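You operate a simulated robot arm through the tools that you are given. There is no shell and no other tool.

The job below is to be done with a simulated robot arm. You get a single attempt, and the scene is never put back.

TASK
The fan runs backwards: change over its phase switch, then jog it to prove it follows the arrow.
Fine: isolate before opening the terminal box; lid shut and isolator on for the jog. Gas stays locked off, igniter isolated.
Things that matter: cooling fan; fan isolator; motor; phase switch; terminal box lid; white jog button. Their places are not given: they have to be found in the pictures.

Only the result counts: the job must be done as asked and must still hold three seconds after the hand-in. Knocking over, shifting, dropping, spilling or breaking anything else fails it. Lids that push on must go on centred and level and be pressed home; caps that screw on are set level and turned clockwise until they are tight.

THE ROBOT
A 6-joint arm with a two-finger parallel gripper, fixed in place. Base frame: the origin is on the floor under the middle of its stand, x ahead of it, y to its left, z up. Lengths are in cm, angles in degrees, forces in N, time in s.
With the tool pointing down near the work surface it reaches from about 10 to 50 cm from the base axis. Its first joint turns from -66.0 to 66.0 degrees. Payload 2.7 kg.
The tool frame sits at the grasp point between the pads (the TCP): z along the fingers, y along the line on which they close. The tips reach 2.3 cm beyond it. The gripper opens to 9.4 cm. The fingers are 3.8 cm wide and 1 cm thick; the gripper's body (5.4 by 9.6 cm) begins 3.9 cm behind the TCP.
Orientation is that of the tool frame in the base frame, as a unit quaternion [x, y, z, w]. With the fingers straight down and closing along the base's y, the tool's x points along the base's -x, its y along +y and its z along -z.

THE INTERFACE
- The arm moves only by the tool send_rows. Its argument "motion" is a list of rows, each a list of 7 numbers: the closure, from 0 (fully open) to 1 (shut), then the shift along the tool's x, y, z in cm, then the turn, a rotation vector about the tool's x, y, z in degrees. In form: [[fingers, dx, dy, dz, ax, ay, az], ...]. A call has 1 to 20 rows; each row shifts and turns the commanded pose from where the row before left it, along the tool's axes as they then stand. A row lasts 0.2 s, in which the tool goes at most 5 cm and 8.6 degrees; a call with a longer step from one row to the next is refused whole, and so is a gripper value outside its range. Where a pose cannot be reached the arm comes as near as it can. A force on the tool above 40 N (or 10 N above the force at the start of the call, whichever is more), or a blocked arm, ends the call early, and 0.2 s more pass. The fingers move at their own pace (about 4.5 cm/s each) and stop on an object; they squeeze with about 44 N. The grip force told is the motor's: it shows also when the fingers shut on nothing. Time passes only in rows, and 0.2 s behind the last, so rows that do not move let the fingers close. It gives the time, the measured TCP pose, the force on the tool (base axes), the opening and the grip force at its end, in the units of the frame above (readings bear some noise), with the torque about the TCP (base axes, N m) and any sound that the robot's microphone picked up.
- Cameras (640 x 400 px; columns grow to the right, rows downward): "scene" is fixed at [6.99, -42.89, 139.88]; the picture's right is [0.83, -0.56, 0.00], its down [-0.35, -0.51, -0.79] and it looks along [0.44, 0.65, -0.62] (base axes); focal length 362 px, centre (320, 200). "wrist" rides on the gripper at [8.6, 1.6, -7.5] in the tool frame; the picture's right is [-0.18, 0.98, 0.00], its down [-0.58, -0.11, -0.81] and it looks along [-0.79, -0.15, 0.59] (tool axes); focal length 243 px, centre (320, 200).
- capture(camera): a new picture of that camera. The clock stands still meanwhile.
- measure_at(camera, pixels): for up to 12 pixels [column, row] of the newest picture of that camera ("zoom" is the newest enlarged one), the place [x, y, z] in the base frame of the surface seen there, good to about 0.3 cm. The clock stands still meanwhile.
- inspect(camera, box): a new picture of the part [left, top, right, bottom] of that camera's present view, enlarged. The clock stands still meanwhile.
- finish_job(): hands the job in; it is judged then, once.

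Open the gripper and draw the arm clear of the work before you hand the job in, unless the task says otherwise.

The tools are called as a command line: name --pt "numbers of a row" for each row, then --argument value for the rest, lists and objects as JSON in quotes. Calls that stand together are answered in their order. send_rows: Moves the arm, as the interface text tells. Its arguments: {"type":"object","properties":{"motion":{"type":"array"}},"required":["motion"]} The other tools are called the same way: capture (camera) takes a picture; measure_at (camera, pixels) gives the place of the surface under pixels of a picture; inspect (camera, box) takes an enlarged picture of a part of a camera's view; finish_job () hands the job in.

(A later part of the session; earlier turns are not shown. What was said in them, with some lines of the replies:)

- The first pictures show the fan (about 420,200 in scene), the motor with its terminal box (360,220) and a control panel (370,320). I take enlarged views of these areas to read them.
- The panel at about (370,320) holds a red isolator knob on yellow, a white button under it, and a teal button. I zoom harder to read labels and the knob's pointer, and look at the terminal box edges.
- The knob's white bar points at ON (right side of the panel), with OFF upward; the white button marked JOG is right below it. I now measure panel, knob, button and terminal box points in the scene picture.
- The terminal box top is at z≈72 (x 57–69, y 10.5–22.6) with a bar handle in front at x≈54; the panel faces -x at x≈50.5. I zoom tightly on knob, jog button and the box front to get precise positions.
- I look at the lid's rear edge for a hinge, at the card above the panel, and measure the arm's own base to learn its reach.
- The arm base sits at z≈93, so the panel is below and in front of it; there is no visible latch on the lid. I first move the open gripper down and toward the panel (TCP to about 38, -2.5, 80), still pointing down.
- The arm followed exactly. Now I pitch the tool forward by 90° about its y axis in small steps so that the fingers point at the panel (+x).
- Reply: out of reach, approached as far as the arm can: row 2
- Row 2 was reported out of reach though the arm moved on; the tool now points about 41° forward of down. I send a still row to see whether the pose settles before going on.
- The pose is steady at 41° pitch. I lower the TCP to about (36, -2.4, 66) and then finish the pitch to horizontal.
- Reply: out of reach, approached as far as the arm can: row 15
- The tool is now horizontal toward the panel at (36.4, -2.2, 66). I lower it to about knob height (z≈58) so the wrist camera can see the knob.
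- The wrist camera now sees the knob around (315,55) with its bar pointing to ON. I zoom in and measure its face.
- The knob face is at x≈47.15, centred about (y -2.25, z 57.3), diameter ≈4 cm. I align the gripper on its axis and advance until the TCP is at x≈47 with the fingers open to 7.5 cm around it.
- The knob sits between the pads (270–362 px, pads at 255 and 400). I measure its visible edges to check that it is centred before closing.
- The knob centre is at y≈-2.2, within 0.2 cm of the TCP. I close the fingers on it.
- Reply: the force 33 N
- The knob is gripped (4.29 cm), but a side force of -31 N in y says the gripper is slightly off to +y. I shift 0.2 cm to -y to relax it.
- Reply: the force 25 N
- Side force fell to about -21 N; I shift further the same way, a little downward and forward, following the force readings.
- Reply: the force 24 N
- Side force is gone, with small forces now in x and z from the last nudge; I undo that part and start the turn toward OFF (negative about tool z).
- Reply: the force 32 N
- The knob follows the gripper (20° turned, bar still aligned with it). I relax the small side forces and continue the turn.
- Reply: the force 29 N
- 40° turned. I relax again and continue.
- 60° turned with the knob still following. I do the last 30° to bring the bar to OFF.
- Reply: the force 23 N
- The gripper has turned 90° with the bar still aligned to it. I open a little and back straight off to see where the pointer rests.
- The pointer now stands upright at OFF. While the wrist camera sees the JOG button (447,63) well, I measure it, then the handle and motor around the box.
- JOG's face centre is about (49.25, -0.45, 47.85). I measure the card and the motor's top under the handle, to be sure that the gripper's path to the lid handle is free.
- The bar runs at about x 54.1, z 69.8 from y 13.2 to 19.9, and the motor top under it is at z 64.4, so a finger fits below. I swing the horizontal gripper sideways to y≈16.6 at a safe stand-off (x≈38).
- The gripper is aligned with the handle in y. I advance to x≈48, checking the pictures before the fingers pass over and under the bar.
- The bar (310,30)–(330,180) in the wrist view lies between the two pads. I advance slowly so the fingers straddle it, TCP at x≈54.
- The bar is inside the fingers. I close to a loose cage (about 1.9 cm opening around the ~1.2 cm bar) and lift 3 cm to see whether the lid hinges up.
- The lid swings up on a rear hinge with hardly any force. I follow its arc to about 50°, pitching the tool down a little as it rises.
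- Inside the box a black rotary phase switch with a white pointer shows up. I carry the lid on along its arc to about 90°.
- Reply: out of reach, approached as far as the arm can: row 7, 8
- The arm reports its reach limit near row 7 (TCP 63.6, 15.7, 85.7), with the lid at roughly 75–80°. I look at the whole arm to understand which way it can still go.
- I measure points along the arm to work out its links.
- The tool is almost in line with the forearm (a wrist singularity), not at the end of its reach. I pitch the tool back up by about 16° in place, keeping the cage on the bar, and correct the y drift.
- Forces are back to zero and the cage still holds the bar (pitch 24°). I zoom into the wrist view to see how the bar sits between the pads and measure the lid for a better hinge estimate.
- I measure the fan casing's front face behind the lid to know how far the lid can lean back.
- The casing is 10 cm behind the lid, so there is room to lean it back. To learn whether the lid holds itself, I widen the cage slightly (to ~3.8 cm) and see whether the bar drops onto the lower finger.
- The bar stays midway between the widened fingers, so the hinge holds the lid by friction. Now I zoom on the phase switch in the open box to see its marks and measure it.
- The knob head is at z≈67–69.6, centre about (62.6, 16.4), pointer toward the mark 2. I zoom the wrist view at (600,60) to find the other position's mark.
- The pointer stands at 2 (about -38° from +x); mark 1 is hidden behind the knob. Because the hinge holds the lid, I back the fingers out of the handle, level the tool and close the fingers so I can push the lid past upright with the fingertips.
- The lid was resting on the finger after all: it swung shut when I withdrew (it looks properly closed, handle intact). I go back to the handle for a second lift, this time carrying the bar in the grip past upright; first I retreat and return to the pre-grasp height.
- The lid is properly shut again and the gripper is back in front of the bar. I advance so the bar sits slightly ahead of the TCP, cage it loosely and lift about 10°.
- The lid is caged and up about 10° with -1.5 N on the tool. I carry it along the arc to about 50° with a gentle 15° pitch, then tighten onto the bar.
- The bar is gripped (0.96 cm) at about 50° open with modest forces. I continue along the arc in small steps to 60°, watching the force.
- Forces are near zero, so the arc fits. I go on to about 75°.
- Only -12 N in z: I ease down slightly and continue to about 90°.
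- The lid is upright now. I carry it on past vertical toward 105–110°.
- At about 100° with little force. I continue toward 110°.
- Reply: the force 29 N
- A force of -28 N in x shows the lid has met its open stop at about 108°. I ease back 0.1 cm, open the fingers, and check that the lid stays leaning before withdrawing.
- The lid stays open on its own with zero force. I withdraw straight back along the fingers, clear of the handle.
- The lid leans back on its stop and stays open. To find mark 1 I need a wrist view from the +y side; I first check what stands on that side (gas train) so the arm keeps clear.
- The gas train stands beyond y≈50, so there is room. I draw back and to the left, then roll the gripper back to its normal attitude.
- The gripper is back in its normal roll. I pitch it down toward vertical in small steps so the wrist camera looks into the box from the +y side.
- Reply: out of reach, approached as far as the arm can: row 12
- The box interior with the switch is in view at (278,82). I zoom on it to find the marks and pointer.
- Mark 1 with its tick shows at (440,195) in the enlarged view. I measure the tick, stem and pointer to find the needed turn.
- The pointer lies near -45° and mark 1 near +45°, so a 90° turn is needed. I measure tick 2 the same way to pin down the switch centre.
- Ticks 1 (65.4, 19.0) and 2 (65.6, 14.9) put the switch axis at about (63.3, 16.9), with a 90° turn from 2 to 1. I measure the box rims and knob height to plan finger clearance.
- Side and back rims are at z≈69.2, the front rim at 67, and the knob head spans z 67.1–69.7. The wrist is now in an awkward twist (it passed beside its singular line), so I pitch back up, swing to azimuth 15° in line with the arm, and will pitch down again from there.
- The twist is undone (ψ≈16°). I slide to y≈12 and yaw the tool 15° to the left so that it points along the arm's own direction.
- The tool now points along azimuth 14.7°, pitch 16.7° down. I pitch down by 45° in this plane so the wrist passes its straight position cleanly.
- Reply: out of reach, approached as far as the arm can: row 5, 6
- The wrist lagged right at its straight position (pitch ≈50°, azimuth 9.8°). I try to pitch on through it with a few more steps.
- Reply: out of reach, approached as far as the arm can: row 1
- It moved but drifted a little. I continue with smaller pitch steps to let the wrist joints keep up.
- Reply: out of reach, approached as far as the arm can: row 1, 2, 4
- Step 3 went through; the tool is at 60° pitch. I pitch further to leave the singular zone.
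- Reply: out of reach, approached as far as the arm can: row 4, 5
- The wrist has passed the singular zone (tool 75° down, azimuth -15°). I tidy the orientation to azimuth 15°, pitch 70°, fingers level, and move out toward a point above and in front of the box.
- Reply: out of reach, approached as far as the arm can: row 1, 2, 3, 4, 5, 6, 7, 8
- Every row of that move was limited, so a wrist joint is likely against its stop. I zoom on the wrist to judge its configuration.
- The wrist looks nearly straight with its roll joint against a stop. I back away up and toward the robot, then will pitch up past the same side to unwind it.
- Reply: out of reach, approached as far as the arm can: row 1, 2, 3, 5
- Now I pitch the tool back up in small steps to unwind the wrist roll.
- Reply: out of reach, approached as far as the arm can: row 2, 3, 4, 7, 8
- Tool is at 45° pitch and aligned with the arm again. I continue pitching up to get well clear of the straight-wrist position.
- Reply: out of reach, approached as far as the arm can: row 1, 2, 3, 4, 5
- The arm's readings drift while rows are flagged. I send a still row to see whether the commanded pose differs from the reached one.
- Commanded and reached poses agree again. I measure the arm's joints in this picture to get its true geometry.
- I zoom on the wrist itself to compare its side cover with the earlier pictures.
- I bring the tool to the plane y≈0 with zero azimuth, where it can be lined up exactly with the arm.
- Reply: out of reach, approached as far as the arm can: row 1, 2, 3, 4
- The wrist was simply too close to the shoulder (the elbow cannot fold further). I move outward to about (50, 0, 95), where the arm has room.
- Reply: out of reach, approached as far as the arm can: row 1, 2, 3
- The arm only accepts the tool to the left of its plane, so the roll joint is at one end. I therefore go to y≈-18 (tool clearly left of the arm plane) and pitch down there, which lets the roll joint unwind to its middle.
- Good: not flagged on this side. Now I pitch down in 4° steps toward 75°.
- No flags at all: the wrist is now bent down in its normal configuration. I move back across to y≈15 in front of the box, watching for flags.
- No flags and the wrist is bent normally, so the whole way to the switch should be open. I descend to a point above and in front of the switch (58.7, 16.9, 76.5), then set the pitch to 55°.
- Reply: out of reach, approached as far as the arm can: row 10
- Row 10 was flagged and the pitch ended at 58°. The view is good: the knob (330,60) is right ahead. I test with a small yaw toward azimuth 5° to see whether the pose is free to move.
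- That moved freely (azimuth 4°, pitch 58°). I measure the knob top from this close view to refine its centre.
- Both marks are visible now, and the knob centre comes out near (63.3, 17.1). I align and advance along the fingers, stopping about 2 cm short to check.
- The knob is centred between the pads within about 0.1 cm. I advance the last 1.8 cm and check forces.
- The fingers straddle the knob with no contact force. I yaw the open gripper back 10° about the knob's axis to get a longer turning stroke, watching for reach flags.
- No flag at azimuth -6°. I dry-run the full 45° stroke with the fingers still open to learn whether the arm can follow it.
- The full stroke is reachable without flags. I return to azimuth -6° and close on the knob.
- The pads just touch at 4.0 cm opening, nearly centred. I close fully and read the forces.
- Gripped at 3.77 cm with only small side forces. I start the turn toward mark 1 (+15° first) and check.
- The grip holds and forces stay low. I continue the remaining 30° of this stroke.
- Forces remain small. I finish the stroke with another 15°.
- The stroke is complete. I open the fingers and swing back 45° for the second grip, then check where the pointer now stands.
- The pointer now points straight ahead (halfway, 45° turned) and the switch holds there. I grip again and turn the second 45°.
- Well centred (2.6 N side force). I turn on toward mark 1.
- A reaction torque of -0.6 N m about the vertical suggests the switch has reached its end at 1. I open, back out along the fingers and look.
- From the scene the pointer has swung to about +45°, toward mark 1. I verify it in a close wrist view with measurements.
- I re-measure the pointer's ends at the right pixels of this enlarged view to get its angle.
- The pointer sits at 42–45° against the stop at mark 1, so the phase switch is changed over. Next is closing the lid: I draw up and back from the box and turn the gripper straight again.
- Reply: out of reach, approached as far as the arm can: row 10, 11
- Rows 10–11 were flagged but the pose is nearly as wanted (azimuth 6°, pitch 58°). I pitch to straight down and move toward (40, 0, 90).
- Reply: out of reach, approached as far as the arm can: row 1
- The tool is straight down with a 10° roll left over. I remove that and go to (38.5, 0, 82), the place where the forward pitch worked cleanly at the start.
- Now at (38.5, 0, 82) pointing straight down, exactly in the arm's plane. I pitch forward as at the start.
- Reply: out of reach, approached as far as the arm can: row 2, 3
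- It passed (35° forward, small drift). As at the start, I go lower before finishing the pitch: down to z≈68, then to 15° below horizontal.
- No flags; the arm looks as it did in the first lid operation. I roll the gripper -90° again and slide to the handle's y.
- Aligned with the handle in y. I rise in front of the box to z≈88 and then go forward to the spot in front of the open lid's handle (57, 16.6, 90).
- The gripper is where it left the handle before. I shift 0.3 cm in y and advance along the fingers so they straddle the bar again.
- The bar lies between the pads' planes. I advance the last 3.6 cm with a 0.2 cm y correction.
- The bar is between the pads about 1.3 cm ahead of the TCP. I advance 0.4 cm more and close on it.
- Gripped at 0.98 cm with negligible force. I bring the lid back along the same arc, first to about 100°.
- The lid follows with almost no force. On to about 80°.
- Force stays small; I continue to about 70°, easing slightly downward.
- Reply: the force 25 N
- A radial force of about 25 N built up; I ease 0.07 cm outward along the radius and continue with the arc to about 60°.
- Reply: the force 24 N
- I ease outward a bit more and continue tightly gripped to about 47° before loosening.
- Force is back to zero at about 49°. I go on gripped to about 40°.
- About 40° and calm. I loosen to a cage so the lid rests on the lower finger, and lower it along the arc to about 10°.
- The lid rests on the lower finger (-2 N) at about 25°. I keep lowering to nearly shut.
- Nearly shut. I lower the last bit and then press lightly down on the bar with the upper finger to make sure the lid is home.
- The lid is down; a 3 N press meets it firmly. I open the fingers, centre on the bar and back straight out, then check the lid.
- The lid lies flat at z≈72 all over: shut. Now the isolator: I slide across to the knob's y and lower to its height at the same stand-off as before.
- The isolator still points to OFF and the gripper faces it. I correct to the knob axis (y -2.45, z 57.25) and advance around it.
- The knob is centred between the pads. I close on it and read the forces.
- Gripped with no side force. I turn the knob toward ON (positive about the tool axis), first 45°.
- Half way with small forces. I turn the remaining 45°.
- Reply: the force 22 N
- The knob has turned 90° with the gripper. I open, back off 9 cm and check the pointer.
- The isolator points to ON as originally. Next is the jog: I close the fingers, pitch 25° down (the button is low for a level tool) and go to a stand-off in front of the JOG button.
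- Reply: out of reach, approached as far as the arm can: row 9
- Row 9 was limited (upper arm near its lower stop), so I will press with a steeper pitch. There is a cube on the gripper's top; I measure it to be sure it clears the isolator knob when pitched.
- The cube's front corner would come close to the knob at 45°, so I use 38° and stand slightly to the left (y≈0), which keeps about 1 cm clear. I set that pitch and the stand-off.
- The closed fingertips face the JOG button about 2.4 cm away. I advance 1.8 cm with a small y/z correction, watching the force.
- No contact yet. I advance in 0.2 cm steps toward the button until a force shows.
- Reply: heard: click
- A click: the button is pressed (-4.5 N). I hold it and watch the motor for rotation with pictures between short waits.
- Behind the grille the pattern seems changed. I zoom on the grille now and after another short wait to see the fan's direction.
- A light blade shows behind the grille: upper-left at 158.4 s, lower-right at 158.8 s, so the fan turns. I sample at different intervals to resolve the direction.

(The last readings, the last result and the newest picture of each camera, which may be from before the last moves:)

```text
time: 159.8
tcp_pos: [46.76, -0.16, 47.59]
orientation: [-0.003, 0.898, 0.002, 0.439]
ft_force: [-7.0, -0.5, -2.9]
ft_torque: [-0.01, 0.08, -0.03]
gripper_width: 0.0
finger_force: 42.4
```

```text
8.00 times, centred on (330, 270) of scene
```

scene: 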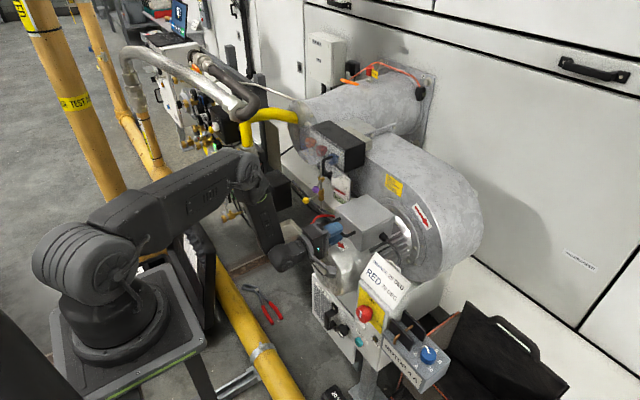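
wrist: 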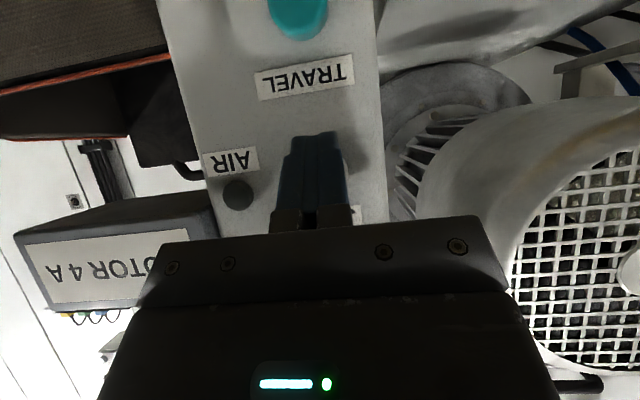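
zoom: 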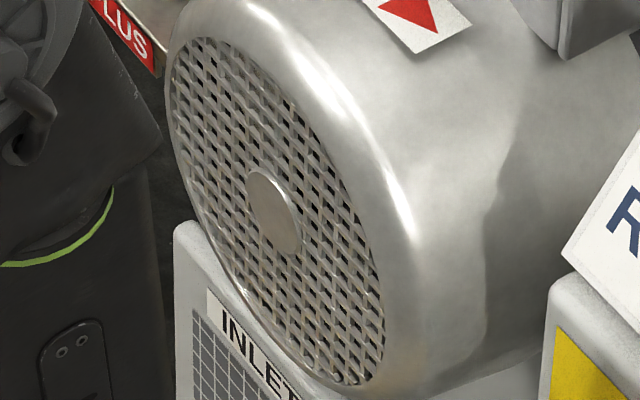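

The fan is turning while the button is held. I release the button now and watch the blade as the fan coasts down, which shows its direction plainly.

send_rows --pt "1.0 0.62 0 -0.79 0 0 0"

inspect --camera "wrist" --box '[480, 120, 640, 380]'

send_rows --pt "1.0 0 0 0 0 0 0"

inspect --camera "wrist" --box '[480, 120, 640, 380]'

send_rows --pt "1.0 0 0 0 0 0 0"

inspect --camera "wrist" --box '[480, 120, 640, 380]'

send_rows --pt "1.0 0 0 0 0 0 0"

inspect --camera "wrist" --box '[480, 120, 640, 380]'

```text
time: 160.2
tcp_pos: [46.07, -0.14, 47.9]
orientation: [-0.003, 0.897, 0.003, 0.442]
ft_force: [-0.8, -0.8, -0.9]
ft_torque: [0.01, 0.03, 0.0]
gripper_width: 0.0
finger_force: 42.4
```

```text
1.54 times, centred on (560, 250) of wrist
```

zoom: 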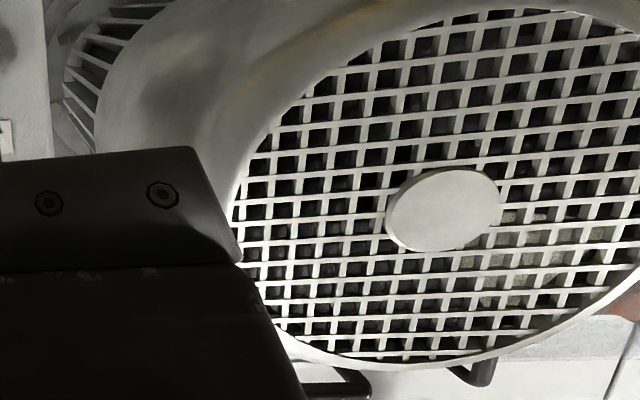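

```text
time: 160.6
tcp_pos: [46.02, -0.1, 47.77]
orientation: [-0.002, 0.898, 0.001, 0.44]
ft_force: [0.3, -0.3, -0.3]
ft_torque: [0.0, -0.01, -0.04]
gripper_width: 0.02
finger_force: 42.5
```

```text
1.54 times, centred on (560, 250) of wrist
```

zoom: 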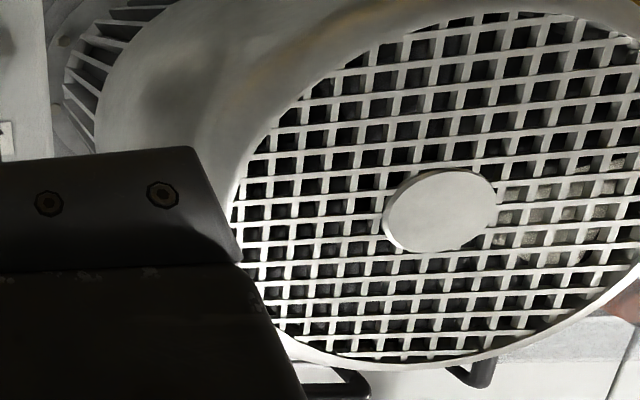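

```text
time: 161.0
tcp_pos: [45.94, -0.07, 47.75]
orientation: [-0.003, 0.898, 0.002, 0.44]
ft_force: [0.3, 0.5, -0.2]
ft_torque: [-0.04, -0.04, 0.01]
gripper_width: 0.0
finger_force: 42.2
```

```text
1.54 times, centred on (560, 250) of wrist
```

zoom: 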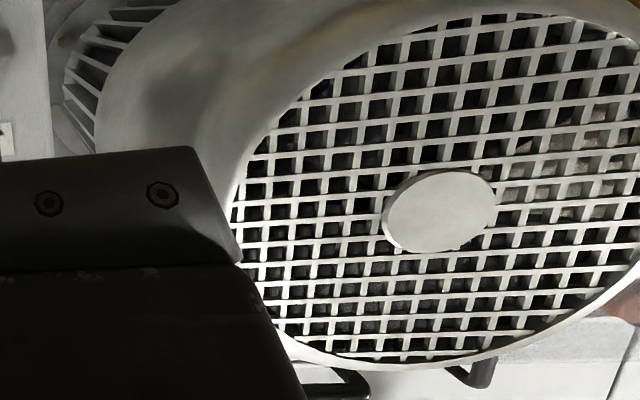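

```text
time: 161.4
tcp_pos: [45.97, -0.07, 47.78]
orientation: [-0.003, 0.898, 0.002, 0.439]
ft_force: [-0.4, 0.2, -0.3]
ft_torque: [0.03, -0.04, 0.02]
gripper_width: 0.0
finger_force: 41.8
```

```text
1.54 times, centred on (560, 250) of wrist
```

zoom: 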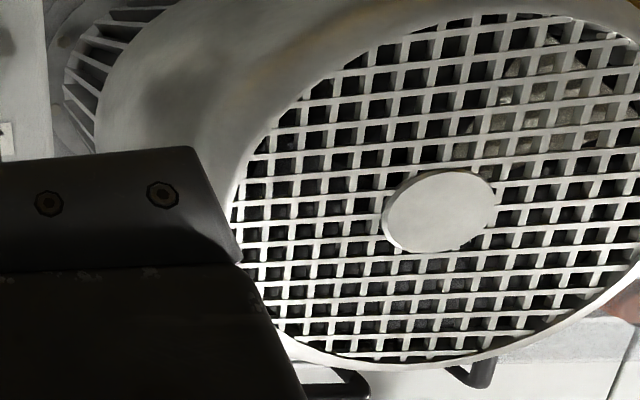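

Sampled over spin-up and coast-down, the blade turns clockwise as seen from the robot side (about 450→840°/s, then slowing), i.e. over the top toward -y, the way the arrow points. I now draw the arm straight back, open the gripper and rise clear.

send_rows --pt "1.0 1.232 0 -1.576 0 0 0" --pt "1.0 1.232 0 -1.576 0 0 0" --pt "1.0 1.232 0 -1.576 0 0 0" --pt "0.5 0 0 -2.5 0 0 0" --pt "0.2 0 0 -2.5 0 0 0" --pt "0.0 -1.5 0 -2.5 0 0 0" --pt "0.0 -2.0 0 -2.0 0 0 0" --pt "0.0 -2.0 0 -2.0 0 0 0" --pt "0.0 0 0 0 0 0 0"

capture --camera "scene"

capture --camera "wrist"

```text
time: 163.4
tcp_pos: [34.3, -0.15, 59.06]
orientation: [-0.003, 0.898, 0.002, 0.44]
ft_force: [0.3, -0.7, 0.0]
ft_torque: [-0.02, 0.03, 0.03]
gripper_width: 9.42
finger_force: 0.0
```

```text
taken
```

scene: 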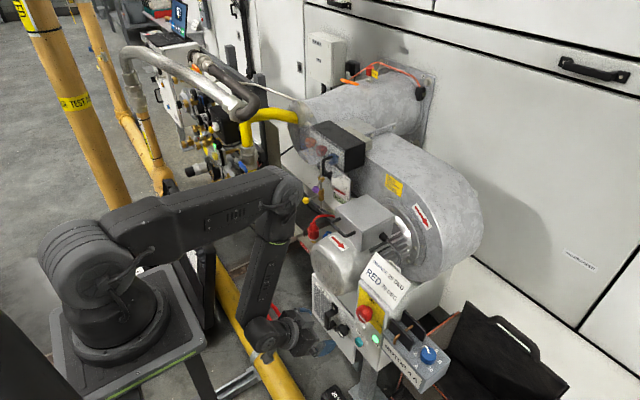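

```text
taken
```

wrist: 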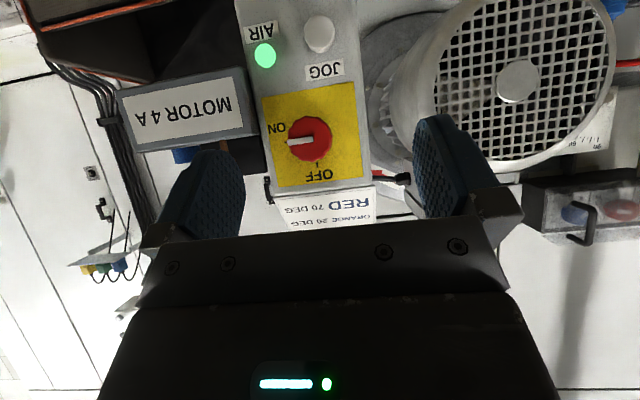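

The AIR lamp now glows green: airflow is proven. I wait a moment and check the lid, the isolator, and the lamp before handing in.

send_rows --pt "0.0 -1.5 0 -1.5 0 0 0" --pt "0.0 -1.5 0 -1.0 0 0 0" --pt "0.0 0 0 0 0 0 0" --pt "0.0 0 0 0 0 0 0" --pt "0.0 0 0 0 0 0 0" --pt "0.0 0 0 0 0 0 0" --pt "0.0 0 0 0 0 0 0" --pt "0.0 0 0 0 0 0 0" --pt "0.0 0 0 0 0 0 0" --pt "0.0 0 0 0 0 0 0"

inspect --camera "scene" --box '[310, 180, 450, 290]'

inspect --camera "scene" --box '[310, 270, 440, 380]'

capture --camera "wrist"

```text
time: 165.6
tcp_pos: [34.1, -0.29, 62.92]
orientation: [-0.005, 0.899, 0.003, 0.439]
ft_force: [0.0, -0.1, 0.7]
ft_torque: [-0.02, -0.02, -0.01]
gripper_width: 9.38
finger_force: 0.0
```

```text
3.64 times, centred on (380, 235) of scene
```

zoom: 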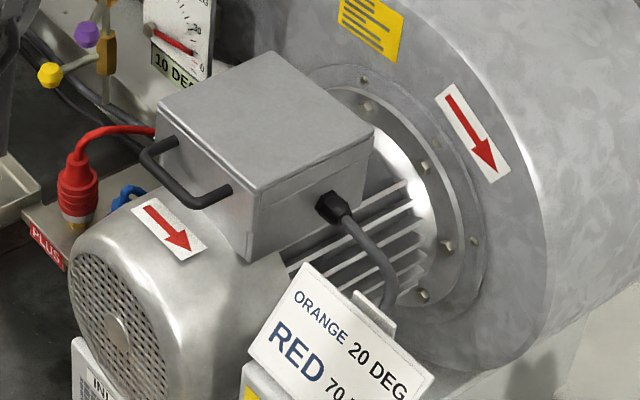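

```text
3.64 times, centred on (375, 325) of scene
```

zoom: 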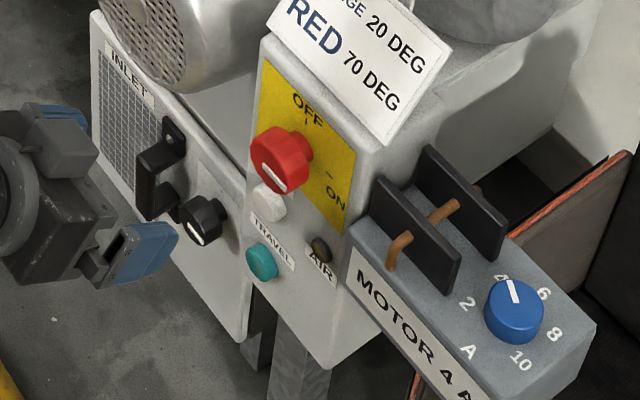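

```text
taken
```

wrist: 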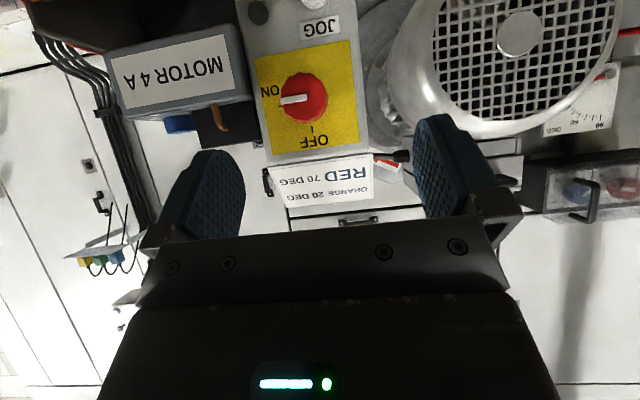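

The AIR lamp lit during the run and went out as the fan slowed. The lid is shut, the isolator is on, the gripper is open and clear, and nothing else appears disturbed, so I hand the job in.

finish_job

```text
The job is handed in.
```

The fan's phase switch is changed from 2 to 1, and the fan now turns the way the arrow points. I've handed the job in but have no verdict back.

- **Isolation:** I turned the fan isolator to OFF before opening the terminal box. It is back at ON, where it was for the jog.
- **Phase switch:** It now rests against its stop at mark 1.
- **Lid:** It dropped shut once when I let go of it part-open on the first try, with no visible damage. It is now closed flat and pressed home.
- **Jog:** I held the white button for about two seconds. Seen from the robot's side, the fan turned clockwise, over the top in the arrow's direction. The AIR lamp was lit green as I drew the arm back, and it went out as the fan slowed.
- **Gas and igniter:** I touched nothing on the gas train or the igniter.

The gripper is open and the arm is drawn back from the panel.
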